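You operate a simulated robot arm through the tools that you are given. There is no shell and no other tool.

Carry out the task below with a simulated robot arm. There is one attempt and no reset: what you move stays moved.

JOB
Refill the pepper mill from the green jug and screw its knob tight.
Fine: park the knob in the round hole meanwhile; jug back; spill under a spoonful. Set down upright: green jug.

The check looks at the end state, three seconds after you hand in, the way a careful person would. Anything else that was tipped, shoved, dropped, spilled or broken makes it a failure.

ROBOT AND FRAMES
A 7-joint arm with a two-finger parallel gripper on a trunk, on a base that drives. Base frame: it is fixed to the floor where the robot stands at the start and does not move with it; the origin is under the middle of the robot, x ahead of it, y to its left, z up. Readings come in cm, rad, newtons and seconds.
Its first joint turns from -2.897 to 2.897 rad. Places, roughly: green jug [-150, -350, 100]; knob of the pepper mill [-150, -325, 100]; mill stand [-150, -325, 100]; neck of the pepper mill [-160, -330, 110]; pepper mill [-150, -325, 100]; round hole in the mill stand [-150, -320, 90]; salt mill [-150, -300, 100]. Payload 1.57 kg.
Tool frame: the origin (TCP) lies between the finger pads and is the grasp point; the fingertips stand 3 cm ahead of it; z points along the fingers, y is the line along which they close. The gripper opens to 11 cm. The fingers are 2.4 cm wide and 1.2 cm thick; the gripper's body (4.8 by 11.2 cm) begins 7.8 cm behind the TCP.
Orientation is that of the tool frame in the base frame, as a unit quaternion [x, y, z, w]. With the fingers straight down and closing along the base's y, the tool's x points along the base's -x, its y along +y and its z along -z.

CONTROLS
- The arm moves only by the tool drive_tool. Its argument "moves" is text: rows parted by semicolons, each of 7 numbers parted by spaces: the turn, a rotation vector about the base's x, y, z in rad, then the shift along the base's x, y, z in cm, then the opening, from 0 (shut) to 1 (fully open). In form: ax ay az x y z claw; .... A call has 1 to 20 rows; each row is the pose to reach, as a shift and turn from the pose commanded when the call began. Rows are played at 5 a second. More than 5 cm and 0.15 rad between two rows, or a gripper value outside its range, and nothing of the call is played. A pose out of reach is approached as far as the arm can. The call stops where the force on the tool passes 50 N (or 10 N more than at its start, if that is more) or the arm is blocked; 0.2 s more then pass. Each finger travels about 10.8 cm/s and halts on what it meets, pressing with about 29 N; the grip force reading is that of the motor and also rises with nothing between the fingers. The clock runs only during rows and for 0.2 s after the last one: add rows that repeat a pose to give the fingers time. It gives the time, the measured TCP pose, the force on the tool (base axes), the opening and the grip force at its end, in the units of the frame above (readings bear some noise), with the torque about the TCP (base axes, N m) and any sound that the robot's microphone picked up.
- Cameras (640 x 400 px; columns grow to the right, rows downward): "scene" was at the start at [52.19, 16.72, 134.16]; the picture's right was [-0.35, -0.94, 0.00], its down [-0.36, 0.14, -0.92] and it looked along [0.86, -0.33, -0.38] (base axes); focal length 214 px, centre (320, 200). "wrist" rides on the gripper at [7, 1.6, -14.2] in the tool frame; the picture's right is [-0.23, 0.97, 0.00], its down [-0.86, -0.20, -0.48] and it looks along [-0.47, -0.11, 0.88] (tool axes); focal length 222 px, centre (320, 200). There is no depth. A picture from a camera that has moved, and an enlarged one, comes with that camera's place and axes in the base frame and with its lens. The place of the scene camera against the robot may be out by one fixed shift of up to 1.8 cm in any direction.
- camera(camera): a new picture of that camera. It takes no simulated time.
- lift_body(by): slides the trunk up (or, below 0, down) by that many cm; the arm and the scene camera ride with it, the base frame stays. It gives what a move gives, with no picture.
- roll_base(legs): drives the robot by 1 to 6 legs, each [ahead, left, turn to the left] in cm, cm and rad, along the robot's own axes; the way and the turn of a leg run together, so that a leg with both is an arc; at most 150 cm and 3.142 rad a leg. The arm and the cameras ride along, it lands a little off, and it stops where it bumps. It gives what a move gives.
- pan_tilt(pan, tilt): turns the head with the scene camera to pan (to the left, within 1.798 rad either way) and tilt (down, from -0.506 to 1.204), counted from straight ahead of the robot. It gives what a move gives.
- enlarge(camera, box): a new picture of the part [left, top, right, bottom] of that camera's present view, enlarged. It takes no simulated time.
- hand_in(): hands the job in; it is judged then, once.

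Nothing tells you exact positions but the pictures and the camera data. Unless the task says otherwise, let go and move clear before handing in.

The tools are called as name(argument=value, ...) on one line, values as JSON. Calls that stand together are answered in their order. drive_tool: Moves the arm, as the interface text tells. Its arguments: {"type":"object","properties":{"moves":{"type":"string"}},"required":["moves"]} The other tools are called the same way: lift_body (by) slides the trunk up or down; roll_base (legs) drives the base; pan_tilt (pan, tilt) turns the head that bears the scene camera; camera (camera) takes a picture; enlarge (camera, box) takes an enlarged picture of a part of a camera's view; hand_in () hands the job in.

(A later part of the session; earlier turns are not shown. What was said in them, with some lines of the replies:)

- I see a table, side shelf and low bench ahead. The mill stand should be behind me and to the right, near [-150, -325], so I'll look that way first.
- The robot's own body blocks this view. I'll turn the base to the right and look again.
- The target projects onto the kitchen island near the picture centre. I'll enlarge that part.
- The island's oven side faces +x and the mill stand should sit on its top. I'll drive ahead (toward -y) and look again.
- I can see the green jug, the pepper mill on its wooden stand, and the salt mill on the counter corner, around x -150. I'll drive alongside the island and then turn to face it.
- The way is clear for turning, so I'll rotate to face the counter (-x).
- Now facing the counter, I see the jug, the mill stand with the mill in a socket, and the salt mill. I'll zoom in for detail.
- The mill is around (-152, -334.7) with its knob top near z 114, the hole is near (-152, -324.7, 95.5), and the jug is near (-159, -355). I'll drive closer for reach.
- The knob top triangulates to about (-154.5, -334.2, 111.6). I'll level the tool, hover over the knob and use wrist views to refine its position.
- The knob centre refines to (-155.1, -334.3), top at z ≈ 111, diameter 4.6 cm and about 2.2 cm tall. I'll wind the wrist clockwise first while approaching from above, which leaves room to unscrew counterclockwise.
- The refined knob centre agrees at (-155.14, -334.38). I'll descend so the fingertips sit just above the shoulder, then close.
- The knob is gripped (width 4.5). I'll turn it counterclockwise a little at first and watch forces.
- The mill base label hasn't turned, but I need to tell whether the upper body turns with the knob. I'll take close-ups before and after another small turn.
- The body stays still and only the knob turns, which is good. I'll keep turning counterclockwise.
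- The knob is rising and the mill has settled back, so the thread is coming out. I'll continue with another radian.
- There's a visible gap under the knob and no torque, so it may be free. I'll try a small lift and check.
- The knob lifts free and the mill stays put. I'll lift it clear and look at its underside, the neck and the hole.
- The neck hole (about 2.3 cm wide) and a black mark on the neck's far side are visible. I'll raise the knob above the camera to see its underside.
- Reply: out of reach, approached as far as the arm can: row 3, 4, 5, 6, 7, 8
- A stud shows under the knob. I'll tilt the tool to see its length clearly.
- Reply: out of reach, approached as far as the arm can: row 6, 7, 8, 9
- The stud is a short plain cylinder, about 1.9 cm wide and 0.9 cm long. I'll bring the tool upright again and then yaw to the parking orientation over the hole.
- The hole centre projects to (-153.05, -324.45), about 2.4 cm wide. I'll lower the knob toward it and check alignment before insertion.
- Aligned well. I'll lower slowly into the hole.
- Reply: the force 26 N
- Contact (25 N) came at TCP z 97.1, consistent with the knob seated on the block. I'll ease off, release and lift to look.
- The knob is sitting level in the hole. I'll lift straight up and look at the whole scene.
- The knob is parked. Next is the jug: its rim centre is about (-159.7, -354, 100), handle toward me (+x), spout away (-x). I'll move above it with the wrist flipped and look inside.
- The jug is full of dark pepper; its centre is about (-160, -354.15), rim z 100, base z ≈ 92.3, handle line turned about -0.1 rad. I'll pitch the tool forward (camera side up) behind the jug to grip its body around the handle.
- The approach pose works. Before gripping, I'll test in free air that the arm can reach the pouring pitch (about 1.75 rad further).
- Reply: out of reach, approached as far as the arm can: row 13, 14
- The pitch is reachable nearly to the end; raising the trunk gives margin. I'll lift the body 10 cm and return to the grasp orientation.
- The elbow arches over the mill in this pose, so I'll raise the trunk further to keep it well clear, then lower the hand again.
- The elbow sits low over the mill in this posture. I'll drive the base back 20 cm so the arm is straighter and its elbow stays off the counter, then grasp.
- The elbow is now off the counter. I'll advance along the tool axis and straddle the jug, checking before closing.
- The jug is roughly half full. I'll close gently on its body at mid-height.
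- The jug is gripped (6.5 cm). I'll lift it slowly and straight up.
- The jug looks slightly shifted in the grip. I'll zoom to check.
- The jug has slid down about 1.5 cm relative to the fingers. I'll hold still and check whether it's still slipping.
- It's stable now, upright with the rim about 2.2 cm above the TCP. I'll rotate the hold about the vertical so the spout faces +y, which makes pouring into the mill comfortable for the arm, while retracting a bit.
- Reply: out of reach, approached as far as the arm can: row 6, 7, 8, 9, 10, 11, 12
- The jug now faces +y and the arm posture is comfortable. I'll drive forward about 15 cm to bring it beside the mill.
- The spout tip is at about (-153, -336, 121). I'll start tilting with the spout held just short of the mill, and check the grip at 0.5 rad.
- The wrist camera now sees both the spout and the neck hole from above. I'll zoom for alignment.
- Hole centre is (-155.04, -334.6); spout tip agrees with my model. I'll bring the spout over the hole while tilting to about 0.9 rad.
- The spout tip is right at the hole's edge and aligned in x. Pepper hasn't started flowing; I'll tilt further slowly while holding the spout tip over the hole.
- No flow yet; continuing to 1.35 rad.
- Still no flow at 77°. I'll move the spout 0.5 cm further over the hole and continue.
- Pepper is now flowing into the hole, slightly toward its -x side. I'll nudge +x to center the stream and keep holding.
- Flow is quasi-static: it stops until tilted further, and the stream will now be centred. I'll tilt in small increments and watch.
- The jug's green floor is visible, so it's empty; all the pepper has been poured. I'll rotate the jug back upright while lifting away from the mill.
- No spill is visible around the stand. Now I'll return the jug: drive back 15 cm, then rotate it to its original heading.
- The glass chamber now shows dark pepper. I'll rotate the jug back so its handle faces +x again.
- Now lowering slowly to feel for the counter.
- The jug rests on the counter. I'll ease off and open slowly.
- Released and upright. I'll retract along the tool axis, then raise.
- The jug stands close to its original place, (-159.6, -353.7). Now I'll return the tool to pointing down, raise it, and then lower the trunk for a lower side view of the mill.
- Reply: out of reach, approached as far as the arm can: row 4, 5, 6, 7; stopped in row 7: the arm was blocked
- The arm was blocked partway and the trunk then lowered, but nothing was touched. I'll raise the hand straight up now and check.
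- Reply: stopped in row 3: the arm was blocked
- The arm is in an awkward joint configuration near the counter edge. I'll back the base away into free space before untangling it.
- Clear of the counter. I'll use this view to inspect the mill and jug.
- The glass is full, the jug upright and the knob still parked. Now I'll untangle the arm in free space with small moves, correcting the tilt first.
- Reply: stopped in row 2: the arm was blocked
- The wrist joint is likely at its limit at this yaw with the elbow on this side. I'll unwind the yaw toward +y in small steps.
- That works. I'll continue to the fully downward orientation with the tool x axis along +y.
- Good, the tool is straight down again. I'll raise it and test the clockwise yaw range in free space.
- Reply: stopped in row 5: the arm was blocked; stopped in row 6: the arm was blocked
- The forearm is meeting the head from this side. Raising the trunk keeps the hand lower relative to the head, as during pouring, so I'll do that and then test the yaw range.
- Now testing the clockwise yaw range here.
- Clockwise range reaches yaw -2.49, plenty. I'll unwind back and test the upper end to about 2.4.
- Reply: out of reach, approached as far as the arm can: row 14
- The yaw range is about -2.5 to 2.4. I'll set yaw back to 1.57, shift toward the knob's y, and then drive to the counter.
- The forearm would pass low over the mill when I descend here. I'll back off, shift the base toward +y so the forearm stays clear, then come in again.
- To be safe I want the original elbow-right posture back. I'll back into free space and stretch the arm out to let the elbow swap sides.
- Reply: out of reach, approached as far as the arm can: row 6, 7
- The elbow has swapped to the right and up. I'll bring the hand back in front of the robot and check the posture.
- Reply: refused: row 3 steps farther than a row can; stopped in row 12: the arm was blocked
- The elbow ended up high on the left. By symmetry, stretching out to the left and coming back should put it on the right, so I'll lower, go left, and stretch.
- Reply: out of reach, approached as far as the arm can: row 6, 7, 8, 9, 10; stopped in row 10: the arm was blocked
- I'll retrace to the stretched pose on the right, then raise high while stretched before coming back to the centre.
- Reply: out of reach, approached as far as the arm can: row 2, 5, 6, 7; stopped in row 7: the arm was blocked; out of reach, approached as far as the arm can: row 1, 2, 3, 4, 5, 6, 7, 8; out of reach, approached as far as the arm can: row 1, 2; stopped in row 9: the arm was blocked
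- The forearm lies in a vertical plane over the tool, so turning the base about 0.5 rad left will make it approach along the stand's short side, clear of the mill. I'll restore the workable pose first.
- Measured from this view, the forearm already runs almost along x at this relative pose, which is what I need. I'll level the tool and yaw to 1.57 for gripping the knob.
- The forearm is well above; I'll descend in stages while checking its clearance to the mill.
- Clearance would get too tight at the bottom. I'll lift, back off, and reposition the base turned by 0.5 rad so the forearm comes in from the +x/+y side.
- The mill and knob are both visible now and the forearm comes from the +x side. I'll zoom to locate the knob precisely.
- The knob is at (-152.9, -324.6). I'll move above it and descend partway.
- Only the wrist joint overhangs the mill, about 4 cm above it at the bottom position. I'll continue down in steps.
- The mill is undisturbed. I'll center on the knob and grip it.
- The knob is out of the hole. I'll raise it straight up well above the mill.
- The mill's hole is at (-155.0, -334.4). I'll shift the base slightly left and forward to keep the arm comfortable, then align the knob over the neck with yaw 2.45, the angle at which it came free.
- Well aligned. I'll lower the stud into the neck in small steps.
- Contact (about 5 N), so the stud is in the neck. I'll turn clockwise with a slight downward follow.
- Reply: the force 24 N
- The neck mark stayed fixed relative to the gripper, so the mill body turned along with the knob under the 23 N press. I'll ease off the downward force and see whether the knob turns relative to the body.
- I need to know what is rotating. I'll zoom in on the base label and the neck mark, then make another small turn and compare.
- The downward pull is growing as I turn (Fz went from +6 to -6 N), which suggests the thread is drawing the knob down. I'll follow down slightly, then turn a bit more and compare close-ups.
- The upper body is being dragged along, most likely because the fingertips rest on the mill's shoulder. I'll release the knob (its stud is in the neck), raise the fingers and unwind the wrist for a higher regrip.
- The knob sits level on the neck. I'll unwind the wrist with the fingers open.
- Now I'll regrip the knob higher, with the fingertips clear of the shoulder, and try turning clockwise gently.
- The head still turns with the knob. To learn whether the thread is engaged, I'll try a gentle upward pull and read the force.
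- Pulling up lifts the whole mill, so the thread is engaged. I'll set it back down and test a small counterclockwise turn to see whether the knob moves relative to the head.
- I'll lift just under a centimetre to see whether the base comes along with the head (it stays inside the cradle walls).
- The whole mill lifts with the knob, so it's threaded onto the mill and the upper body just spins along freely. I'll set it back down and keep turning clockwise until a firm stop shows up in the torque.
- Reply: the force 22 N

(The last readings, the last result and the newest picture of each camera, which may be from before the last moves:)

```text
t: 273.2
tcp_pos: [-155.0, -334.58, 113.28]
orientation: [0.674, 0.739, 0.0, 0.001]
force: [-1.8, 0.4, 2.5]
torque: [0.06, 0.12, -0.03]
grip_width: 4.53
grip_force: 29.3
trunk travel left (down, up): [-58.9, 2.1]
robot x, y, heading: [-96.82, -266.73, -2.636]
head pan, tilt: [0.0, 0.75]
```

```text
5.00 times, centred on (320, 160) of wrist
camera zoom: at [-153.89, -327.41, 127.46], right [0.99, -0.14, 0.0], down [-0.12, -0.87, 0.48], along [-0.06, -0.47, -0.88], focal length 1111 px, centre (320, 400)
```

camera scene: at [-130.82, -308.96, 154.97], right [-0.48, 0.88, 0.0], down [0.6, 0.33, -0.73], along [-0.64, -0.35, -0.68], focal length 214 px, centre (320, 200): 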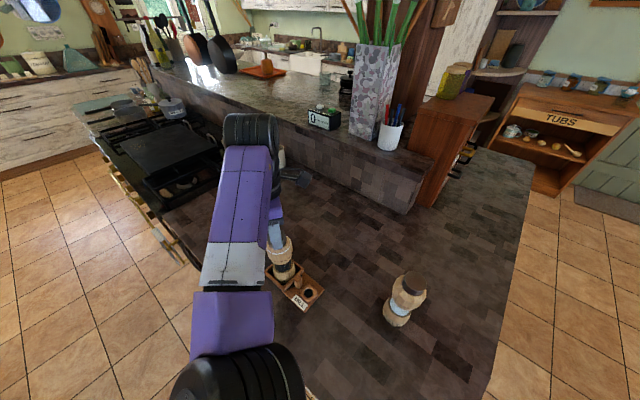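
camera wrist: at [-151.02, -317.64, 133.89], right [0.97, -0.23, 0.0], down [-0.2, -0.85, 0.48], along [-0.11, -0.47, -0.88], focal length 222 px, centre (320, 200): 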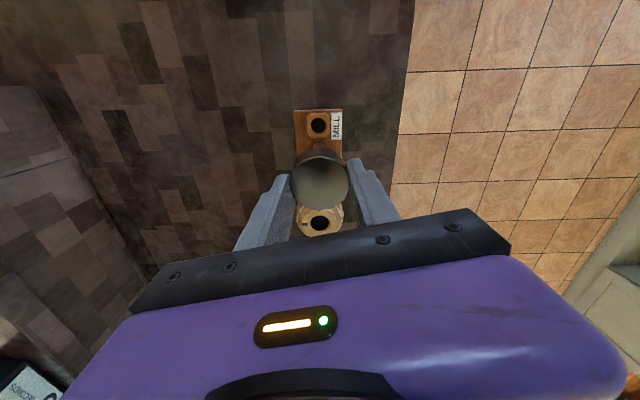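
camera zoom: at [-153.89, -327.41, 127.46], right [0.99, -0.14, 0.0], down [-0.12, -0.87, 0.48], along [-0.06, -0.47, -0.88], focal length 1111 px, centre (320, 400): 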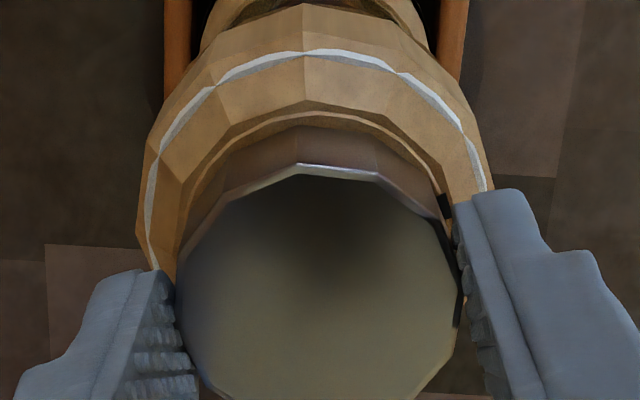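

The neck mark evidently shows the screw's progress: it turns with the knob, and was hidden when the knob was tight. It's at about 30° now and should reach about -40°, so I'll keep turning clockwise while keeping the vertical force small.

drive_tool(moves="0 0 -0.12 0 0 0 0.3; 0 0 -0.24 0 0 0 0.3; 0 0 -0.36 0 0 0 0.3; 0 0 -0.48 0 0 0 0.3; 0 0 -0.6 0 0 0 0.3; 0 0 -0.6 0 0 0 0.3")

enlarge(camera="scene", box=[265, 222, 305, 258])

enlarge(camera="wrist", box=[270, 120, 370, 200])

```text
t: 274.6
tcp_pos: [-154.85, -334.51, 113.29]
orientation: [0.862, 0.506, -0.001, 0.001]
force: [-1.4, 1.3, -3.9]
torque: [0.05, 0.31, 0.02]
grip_width: 4.53
grip_force: 29.0
trunk travel left (down, up): [-58.9, 2.1]
robot x, y, heading: [-96.37, -266.92, -2.635]
head pan, tilt: [0.0, 0.75]
```

```text
11.11 times, centred on (285, 240) of scene
camera zoom: at [-130.82, -308.96, 154.97], right [-0.48, 0.87, 0.0], down [0.6, 0.33, -0.73], along [-0.64, -0.35, -0.68], focal length 2383 px, centre (709, -244)
```

zoom: 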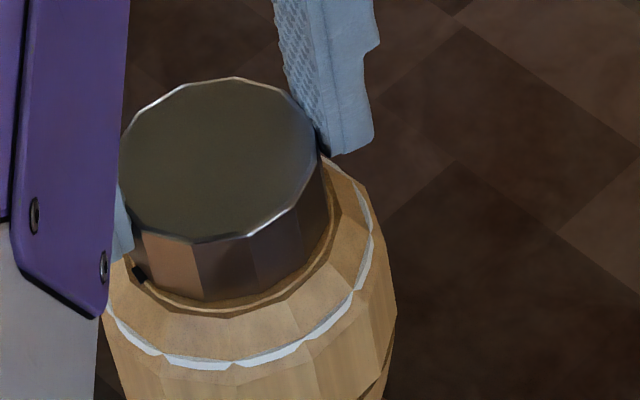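

```text
5.00 times, centred on (320, 160) of wrist
camera zoom: at [-149.98, -329.19, 127.53], right [0.74, -0.67, 0.0], down [-0.59, -0.65, 0.48], along [-0.32, -0.36, -0.88], focal length 1111 px, centre (320, 400)
```

zoom: 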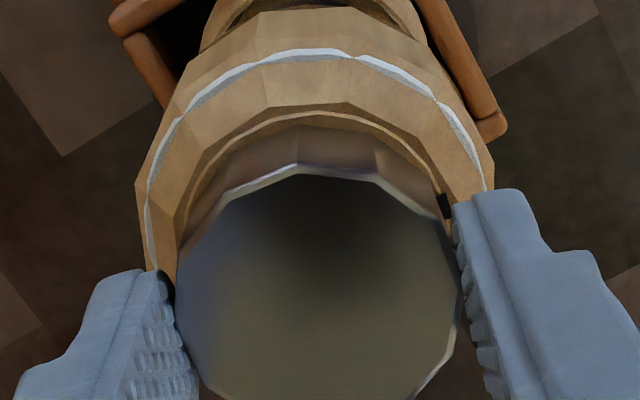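

The knob is turning relative to the head and the mark has reached about 0°. I'll continue clockwise.

drive_tool(moves="0 0 -0.12 0 0 -0.03 0.3; 0 0 -0.24 0 0 -0.05 0.3; 0 0 -0.36 0 0 -0.05 0.3; 0 0 -0.48 0 0 -0.05 0.3; 0 0 -0.6 0 0 -0.05 0.3; 0 0 -0.72 0 0 -0.05 0.3; 0 0 -0.72 0 0 -0.05 0.3")

enlarge(camera="scene", box=[265, 222, 305, 258])

enlarge(camera="wrist", box=[270, 120, 370, 200])

enlarge(camera="scene", box=[270, 255, 300, 290])

```text
t: 276.2
tcp_pos: [-154.92, -334.37, 113.27]
orientation: [0.986, 0.17, 0.0, 0.002]
force: [-1.9, 1.6, 2.4]
torque: [0.14, 0.39, 0.0]
grip_width: 4.54
grip_force: 29.1
trunk travel left (down, up): [-58.9, 2.1]
robot x, y, heading: [-96.73, -266.73, -2.636]
head pan, tilt: [0.0, 0.75]
```

```text
11.11 times, centred on (285, 240) of scene
camera zoom: at [-130.81, -308.94, 154.98], right [-0.48, 0.87, 0.0], down [0.6, 0.33, -0.73], along [-0.64, -0.35, -0.68], focal length 2383 px, centre (709, -244)
```

zoom: 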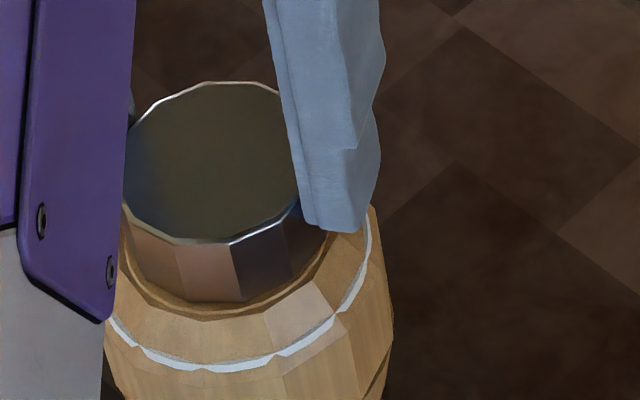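

```text
5.00 times, centred on (320, 160) of wrist
camera zoom: at [-147.71, -333.6, 127.48], right [0.11, -0.99, 0.0], down [-0.87, -0.1, 0.48], along [-0.48, -0.05, -0.88], focal length 1111 px, centre (320, 400)
```

zoom: 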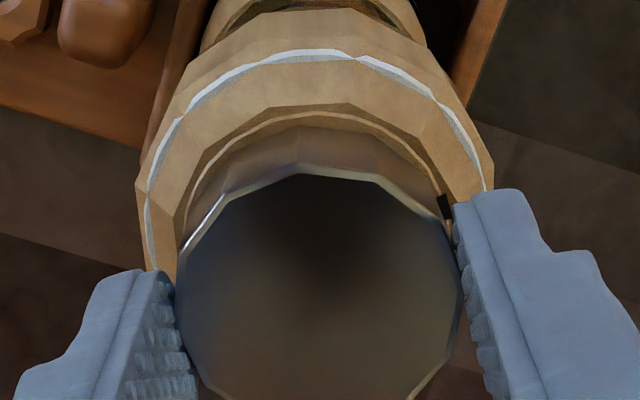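

```text
11.43 times, centred on (285, 272) of scene
camera zoom: at [-130.81, -308.94, 154.98], right [-0.48, 0.87, 0.0], down [0.6, 0.33, -0.73], along [-0.64, -0.35, -0.68], focal length 2451 px, centre (720, -629)
```

zoom: 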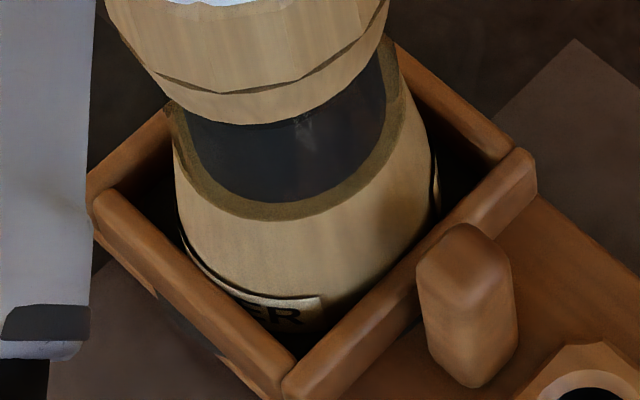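

The knob turned in relative to the upper body and now the body turns with it, so the thread has seated. I'll press down moderately and give a final firm clockwise turn.

drive_tool(moves="0 0 0 0 0 -0.12 0.25; 0 0 0 0 0 -0.25 0.25; 0 0 -0.1 0 0 -0.25 0.25; 0 0 -0.2 0 0 -0.25 0.25; 0 0 -0.3 0 0 -0.25 0.25; 0 0 -0.4 0 0 -0.25 0.25; 0 0 -0.5 0 0 -0.25 0.25; 0 0 -0.6 0 0 -0.25 0.25")

enlarge(camera="scene", box=[265, 222, 305, 258])

enlarge(camera="wrist", box=[270, 120, 370, 200])

```text
t: 278.0
tcp_pos: [-154.97, -334.43, 113.14]
orientation: [0.992, -0.129, 0.0, 0.002]
force: [-2.6, 6.3, 23.0]
torque: [0.46, 0.08, 0.08]
grip_width: 4.51
grip_force: 29.1
trunk travel left (down, up): [-58.9, 2.1]
robot x, y, heading: [-96.71, -266.73, -2.642]
head pan, tilt: [0.0, 0.75]
```

```text
11.11 times, centred on (285, 240) of scene
camera zoom: at [-130.77, -308.86, 155.02], right [-0.48, 0.87, 0.0], down [0.6, 0.33, -0.73], along [-0.64, -0.35, -0.68], focal length 2383 px, centre (709, -244)
```

zoom: 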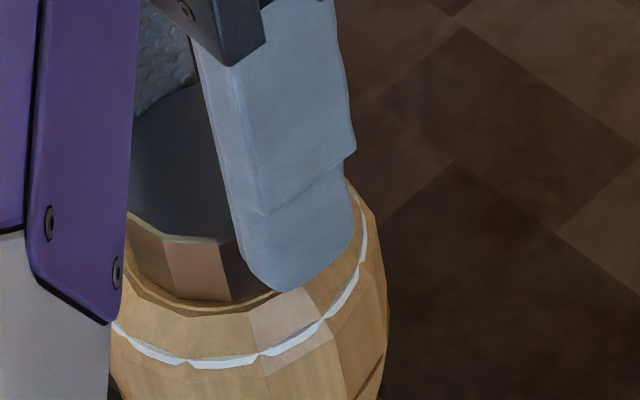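

```text
5.00 times, centred on (320, 160) of wrist
camera zoom: at [-148.49, -337.77, 127.38], right [-0.47, -0.88, 0.0], down [-0.77, 0.41, 0.48], along [-0.42, 0.22, -0.88], focal length 1111 px, centre (320, 400)
```

zoom: 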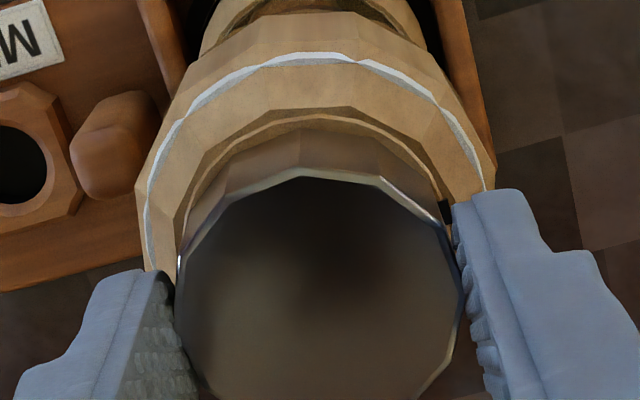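

I'll relieve the force, release, and look around the knob from several wrist angles to check its seating and any marks.

drive_tool(moves="0 0 0 0 0 0.12 0.25; 0 0 0 0 0 0.25 0.25; 0 0 0 0 0 0.25 0.4; 0 0 0 0 0 0.25 0.5; 0 0 0 0 0 0.25 0.6; 0 0 0 0 0 0.7 0.6; 0 0 0 0 0 1.0 0.6; 0 0 0 0 0 1.0 0.6")

enlarge(camera="wrist", box=[270, 110, 370, 200])

enlarge(camera="scene", box=[255, 212, 315, 262])

```text
t: 279.8
tcp_pos: [-154.9, -334.49, 114.17]
orientation: [0.992, -0.128, -0.002, 0.001]
force: [0.0, -1.0, 0.3]
torque: [0.02, -0.02, 0.02]
grip_width: 6.61
grip_force: 0.1
trunk travel left (down, up): [-58.9, 2.1]
robot x, y, heading: [-96.53, -266.95, -2.636]
head pan, tilt: [0.0, 0.75]
```

```text
4.44 times, centred on (320, 155) of wrist
camera zoom: at [-148.48, -337.9, 128.35], right [-0.47, -0.88, 0.0], down [-0.78, 0.41, 0.48], along [-0.42, 0.22, -0.88], focal length 987 px, centre (320, 400)
```

zoom: 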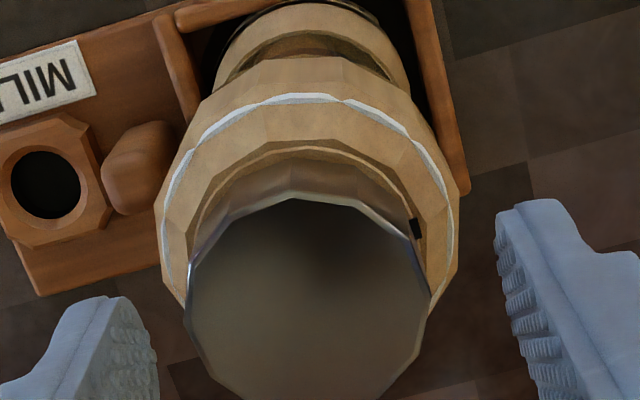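

```text
8.00 times, centred on (285, 237) of scene
camera zoom: at [-130.81, -308.95, 154.98], right [-0.48, 0.87, 0.0], down [0.6, 0.33, -0.73], along [-0.64, -0.35, -0.68], focal length 1716 px, centre (600, -96)
```

zoom: 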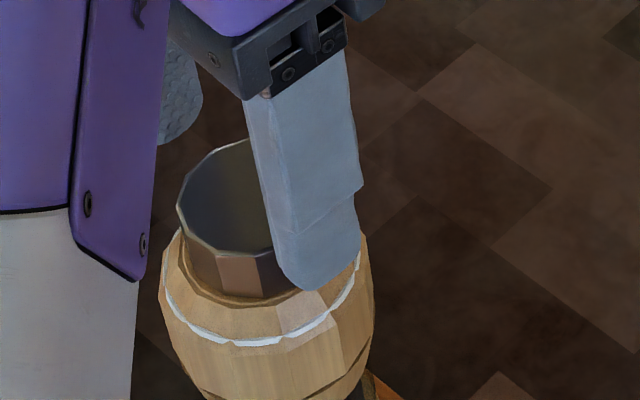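

From the geometry, the knob's height above the head's white ring now matches the original tight state (about 1.05 cm). I'll retreat and compare with a side view from further back.

drive_tool(moves="0 0 0 0 0 1.5 0.6; 0 0 0 0 0 4 0.7; 0 0 0 0 0 7 0.7; 0 0 0 0 0 7 0.7")

roll_base(legs=[[-55, 0, 0]])

lift_body(by=-24)

pan_tilt(pan=0.1, tilt=0.45)

camera(camera="scene")

```text
t: 280.8
tcp_pos: [-155.15, -334.46, 121.23]
orientation: [0.992, -0.128, -0.001, 0.0]
force: [0.6, -0.4, 1.0]
torque: [0.03, 0.04, 0.0]
grip_width: 7.71
grip_force: 0.1
trunk travel left (down, up): [-58.9, 2.1]
robot x, y, heading: [-96.69, -266.75, -2.635]
head pan, tilt: [0.0, 0.75]
```

```text
t: 284.0
tcp_pos: [-106.52, -307.46, 121.1]
orientation: [0.992, -0.129, -0.002, 0.0]
force: [0.8, -0.9, 0.6]
torque: [-0.01, -0.04, 0.0]
grip_width: 7.69
grip_force: 0.1
trunk travel left (down, up): [-58.9, 2.1]
robot x, y, heading: [-48.17, -239.51, -2.636]
head pan, tilt: [0.0, 0.75]
```

```text
t: 286.5
tcp_pos: [-106.32, -307.57, 97.17]
orientation: [0.992, -0.129, -0.001, 0.001]
force: [-1.1, -0.4, 0.2]
torque: [0.01, 0.01, 0.0]
grip_width: 7.71
grip_force: 0.1
trunk travel left (down, up): [-34.9, 26.1]
robot x, y, heading: [-47.88, -239.55, -2.636]
head pan, tilt: [0.0, 0.75]
```

```text
t: 287.3
tcp_pos: [-106.37, -307.48, 97.19]
orientation: [0.992, -0.129, -0.001, 0.0]
force: [0.1, 0.5, -0.9]
torque: [0.01, -0.02, 0.0]
grip_width: 7.71
grip_force: 0.1
trunk travel left (down, up): [-34.9, 26.1]
robot x, y, heading: [-47.82, -239.63, -2.637]
head pan, tilt: [0.099, 0.45]
```

```text
taken
camera scene: at [-82.43, -283.19, 133.61], right [-0.57, 0.82, 0.0], down [0.36, 0.25, -0.9], along [-0.74, -0.51, -0.44], focal length 214 px, centre (320, 200)
```

scene: 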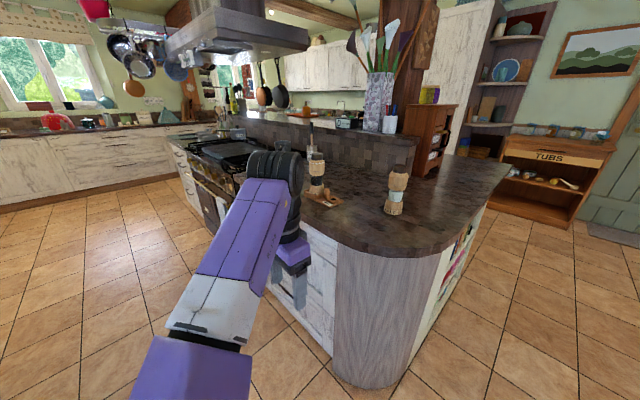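

enlarge(camera="scene", box=[295, 145, 355, 215])

enlarge(camera="scene", box=[300, 148, 335, 175])

enlarge(camera="scene", box=[375, 160, 425, 220])

```text
5.71 times, centred on (325, 180) of scene
camera zoom: at [-82.43, -283.19, 133.61], right [-0.57, 0.82, 0.0], down [0.36, 0.25, -0.9], along [-0.74, -0.51, -0.44], focal length 1226 px, centre (291, 314)
```

zoom: 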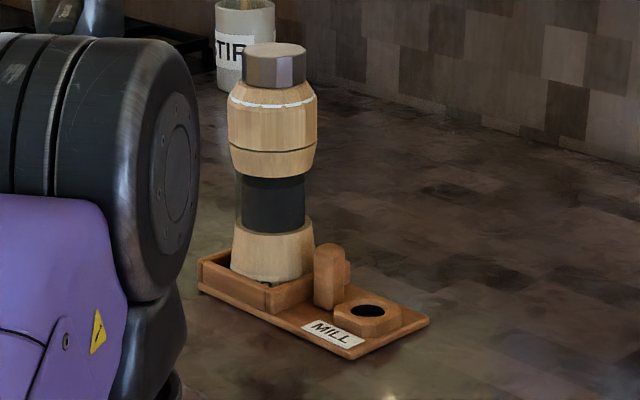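

```text
14.81 times, centred on (318, 162) of scene
camera zoom: at [-82.43, -283.19, 133.61], right [-0.57, 0.82, 0.0], down [0.36, 0.25, -0.9], along [-0.74, -0.51, -0.44], focal length 3177 px, centre (357, 770)
```

zoom: 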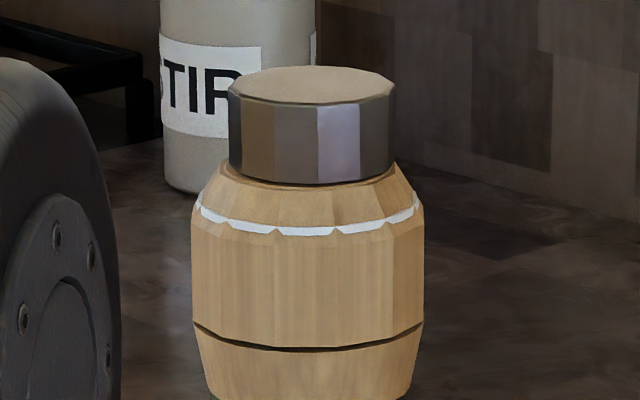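

```text
6.67 times, centred on (400, 190) of scene
camera zoom: at [-82.43, -283.19, 133.61], right [-0.57, 0.82, 0.0], down [0.36, 0.25, -0.9], along [-0.74, -0.51, -0.44], focal length 1430 px, centre (-213, 267)
```

zoom: 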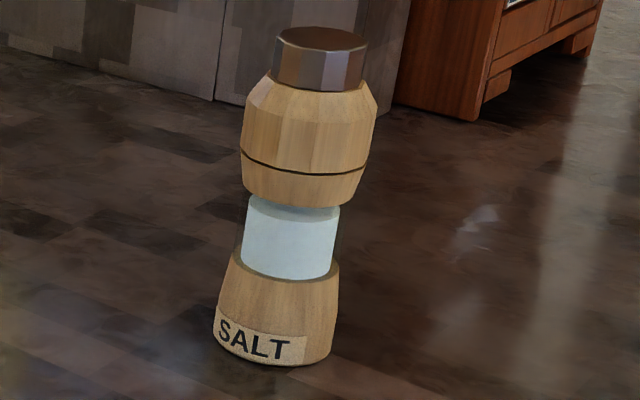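

I'd like to compare with the very first view. I'll move to a pose facing the mill like the start, staying back so the arm remains clear of the counter.

roll_base(legs=[[0, 0, -0.505]])

roll_base(legs=[[0, 80, 0]])

pan_tilt(pan=0.0, tilt=0.5)

camera(camera="scene")

```text
t: 289.1
tcp_pos: [-132.26, -270.13, 97.12]
orientation: [0.926, -0.377, -0.001, 0.0]
force: [-0.6, 0.1, 0.4]
torque: [-0.02, -0.01, -0.03]
grip_width: 7.71
grip_force: 0.1
trunk travel left (down, up): [-34.9, 26.1]
robot x, y, heading: [-47.87, -239.87, 3.131]
head pan, tilt: [0.099, 0.45]
```

```text
t: 293.4
tcp_pos: [-133.85, -348.87, 97.05]
orientation: [0.924, -0.382, -0.001, 0.0]
force: [-1.1, -0.1, -0.1]
torque: [-0.01, 0.01, 0.04]
grip_width: 7.69
grip_force: 0.1
trunk travel left (down, up): [-34.9, 26.1]
robot x, y, heading: [-49.01, -319.75, 3.118]
head pan, tilt: [0.099, 0.45]
```

```text
t: 294.1
tcp_pos: [-133.97, -348.87, 97.16]
orientation: [0.924, -0.383, -0.002, 0.0]
force: [0.1, 0.4, 0.2]
torque: [0.03, 0.03, -0.02]
grip_width: 7.69
grip_force: 0.1
trunk travel left (down, up): [-34.9, 26.1]
robot x, y, heading: [-49.25, -319.59, 3.116]
head pan, tilt: [0.0, 0.499]
```

```text
taken
camera scene: at [-100.67, -338.53, 133.17], right [0.02, 1.0, 0.0], down [0.48, -0.01, -0.88], along [-0.88, 0.02, -0.48], focal length 214 px, centre (320, 200)
```

scene: 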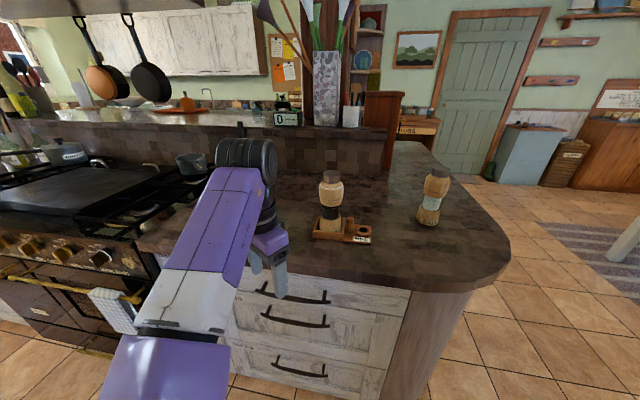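

enlarge(camera="scene", box=[310, 160, 355, 195])

enlarge(camera="scene", box=[300, 160, 400, 245])

```text
11.43 times, centred on (332, 178) of scene
camera zoom: at [-100.67, -338.53, 133.17], right [0.02, 1.0, 0.0], down [0.48, -0.01, -0.88], along [-0.88, 0.02, -0.48], focal length 2451 px, centre (177, 457)
```

zoom: 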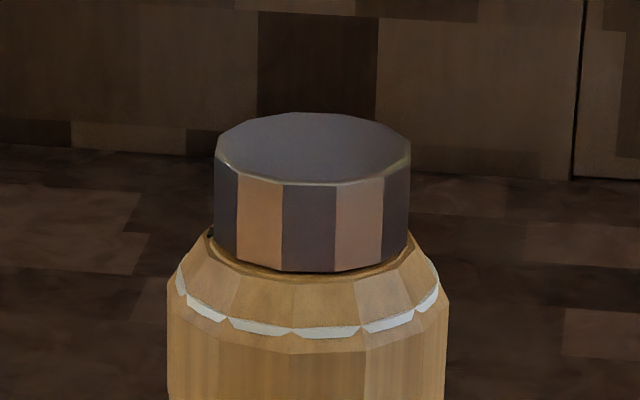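

```text
4.71 times, centred on (350, 202) of scene
camera zoom: at [-100.67, -338.53, 133.17], right [0.02, 1.0, 0.0], down [0.48, -0.01, -0.88], along [-0.88, 0.02, -0.48], focal length 1009 px, centre (179, 188)
```

zoom: 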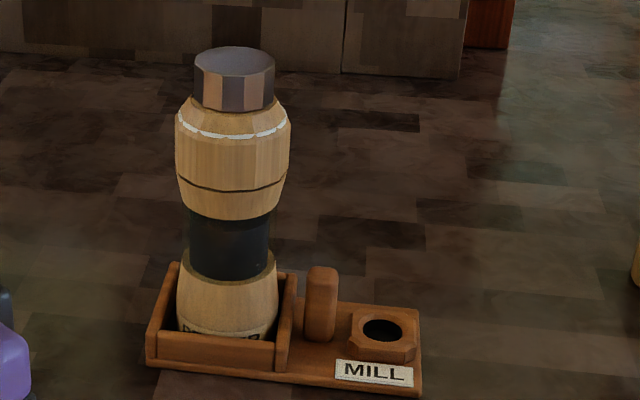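

The label still faces front, the mill is upright, and the knob sits level. The observed behaviour fits a threaded neck that turned in about 1.4 rad and then hit its stop, after which the head was dragged along, so the knob is tight. I'll back away and do a final check of everything.

roll_base(legs=[[-35, 0, 0]])

pan_tilt(pan=0.0, tilt=0.4)

camera(camera="scene")

enlarge(camera="scene", box=[230, 120, 430, 240])

```text
t: 296.3
tcp_pos: [-98.84, -349.53, 97.16]
orientation: [0.924, -0.382, -0.002, 0.0]
force: [1.1, -0.4, 0.2]
torque: [-0.05, -0.02, -0.03]
grip_width: 7.71
grip_force: 0.1
trunk travel left (down, up): [-34.9, 26.1]
robot x, y, heading: [-14.26, -320.52, 3.117]
head pan, tilt: [0.0, 0.499]
```

```text
t: 297.0
tcp_pos: [-98.7, -349.65, 97.13]
orientation: [0.924, -0.382, -0.001, 0.001]
force: [-0.2, 0.3, -0.1]
torque: [0.04, 0.04, -0.02]
grip_width: 7.72
grip_force: 0.1
trunk travel left (down, up): [-34.9, 26.1]
robot x, y, heading: [-13.98, -320.48, 3.116]
head pan, tilt: [0.0, 0.4]
```

```text
taken
camera scene: at [-65.73, -339.28, 134.08], right [0.02, 1.0, 0.0], down [0.39, -0.01, -0.92], along [-0.92, 0.02, -0.39], focal length 214 px, centre (320, 200)
```

scene: 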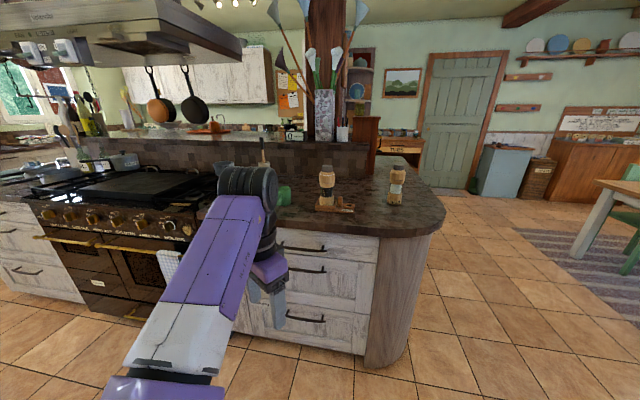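

```text
3.20 times, centred on (330, 180) of scene
camera zoom: at [-65.73, -339.28, 134.08], right [0.02, 1.0, 0.0], down [0.39, -0.01, -0.92], along [-0.92, 0.02, -0.39], focal length 686 px, centre (288, 264)
```

zoom: 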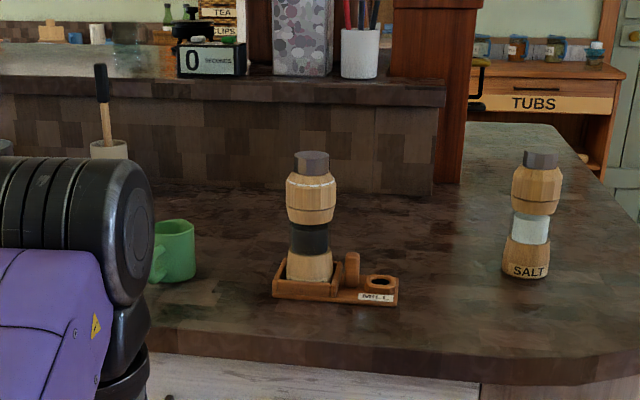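

enlarge(camera="scene", box=[310, 160, 346, 190])

enlarge(camera="scene", box=[380, 160, 416, 190])

```text
13.33 times, centred on (328, 175) of scene
camera zoom: at [-65.73, -339.28, 134.08], right [0.02, 1.0, 0.0], down [0.39, -0.01, -0.92], along [-0.92, 0.02, -0.39], focal length 2860 px, centre (213, 533)
```

zoom: 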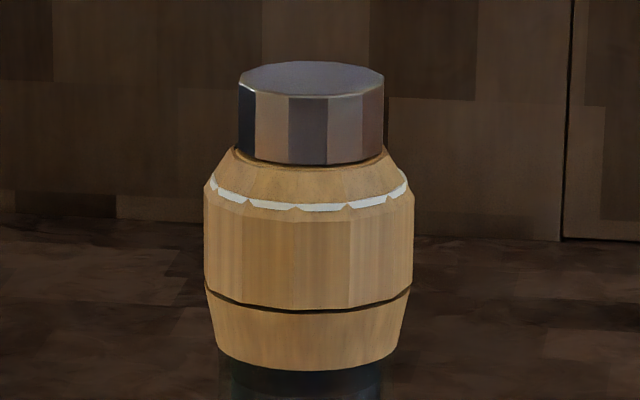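

```text
13.33 times, centred on (398, 175) of scene
camera zoom: at [-65.73, -339.28, 134.08], right [0.02, 1.0, 0.0], down [0.39, -0.01, -0.92], along [-0.92, 0.02, -0.39], focal length 2860 px, centre (-720, 533)
```

zoom: 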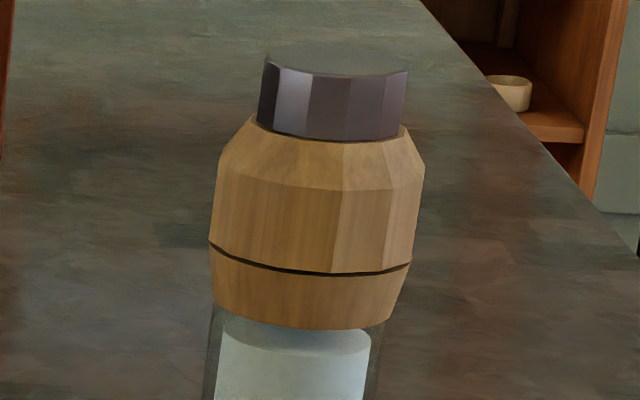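

The jug is upright at its place, the mill is refilled and standing in its stand with the knob seated like the salt mill's, nothing is spilled, and the arm is clear. I'm handing in.

hand_in()

```text
The job is handed in.
```

I refilled the pepper mill from the green jug and screwed its knob back on, then handed the job in. I am fairly sure the knob is tight, but I could not measure tightness directly.

- **Refill:** I poured until the jug was empty, and the mill's glass now shows full of pepper. I saw no spilled pepper on the counter or the stand.
- **Jug:** It stands upright within about 1 cm of where it was, with the handle facing the same way.
- **Knob:** I parked it in the round hole while pouring, then put it back on the neck. It turned in about 1.4 rad and then hit a stop. It sits about as deep as the salt mill's knob and within about 1 mm of its original height. The torque at the final turn was low (0.08 N m), because past the stop the mill's upper wooden body turned along with the knob.
- **Side effects:** The upper body is now turned relative to the base by up to about half a turn. I also lifted the whole mill by under a centimetre inside its cradle to test the thread, and set it back down. The base has not turned.

The arm is open and clear of everything.
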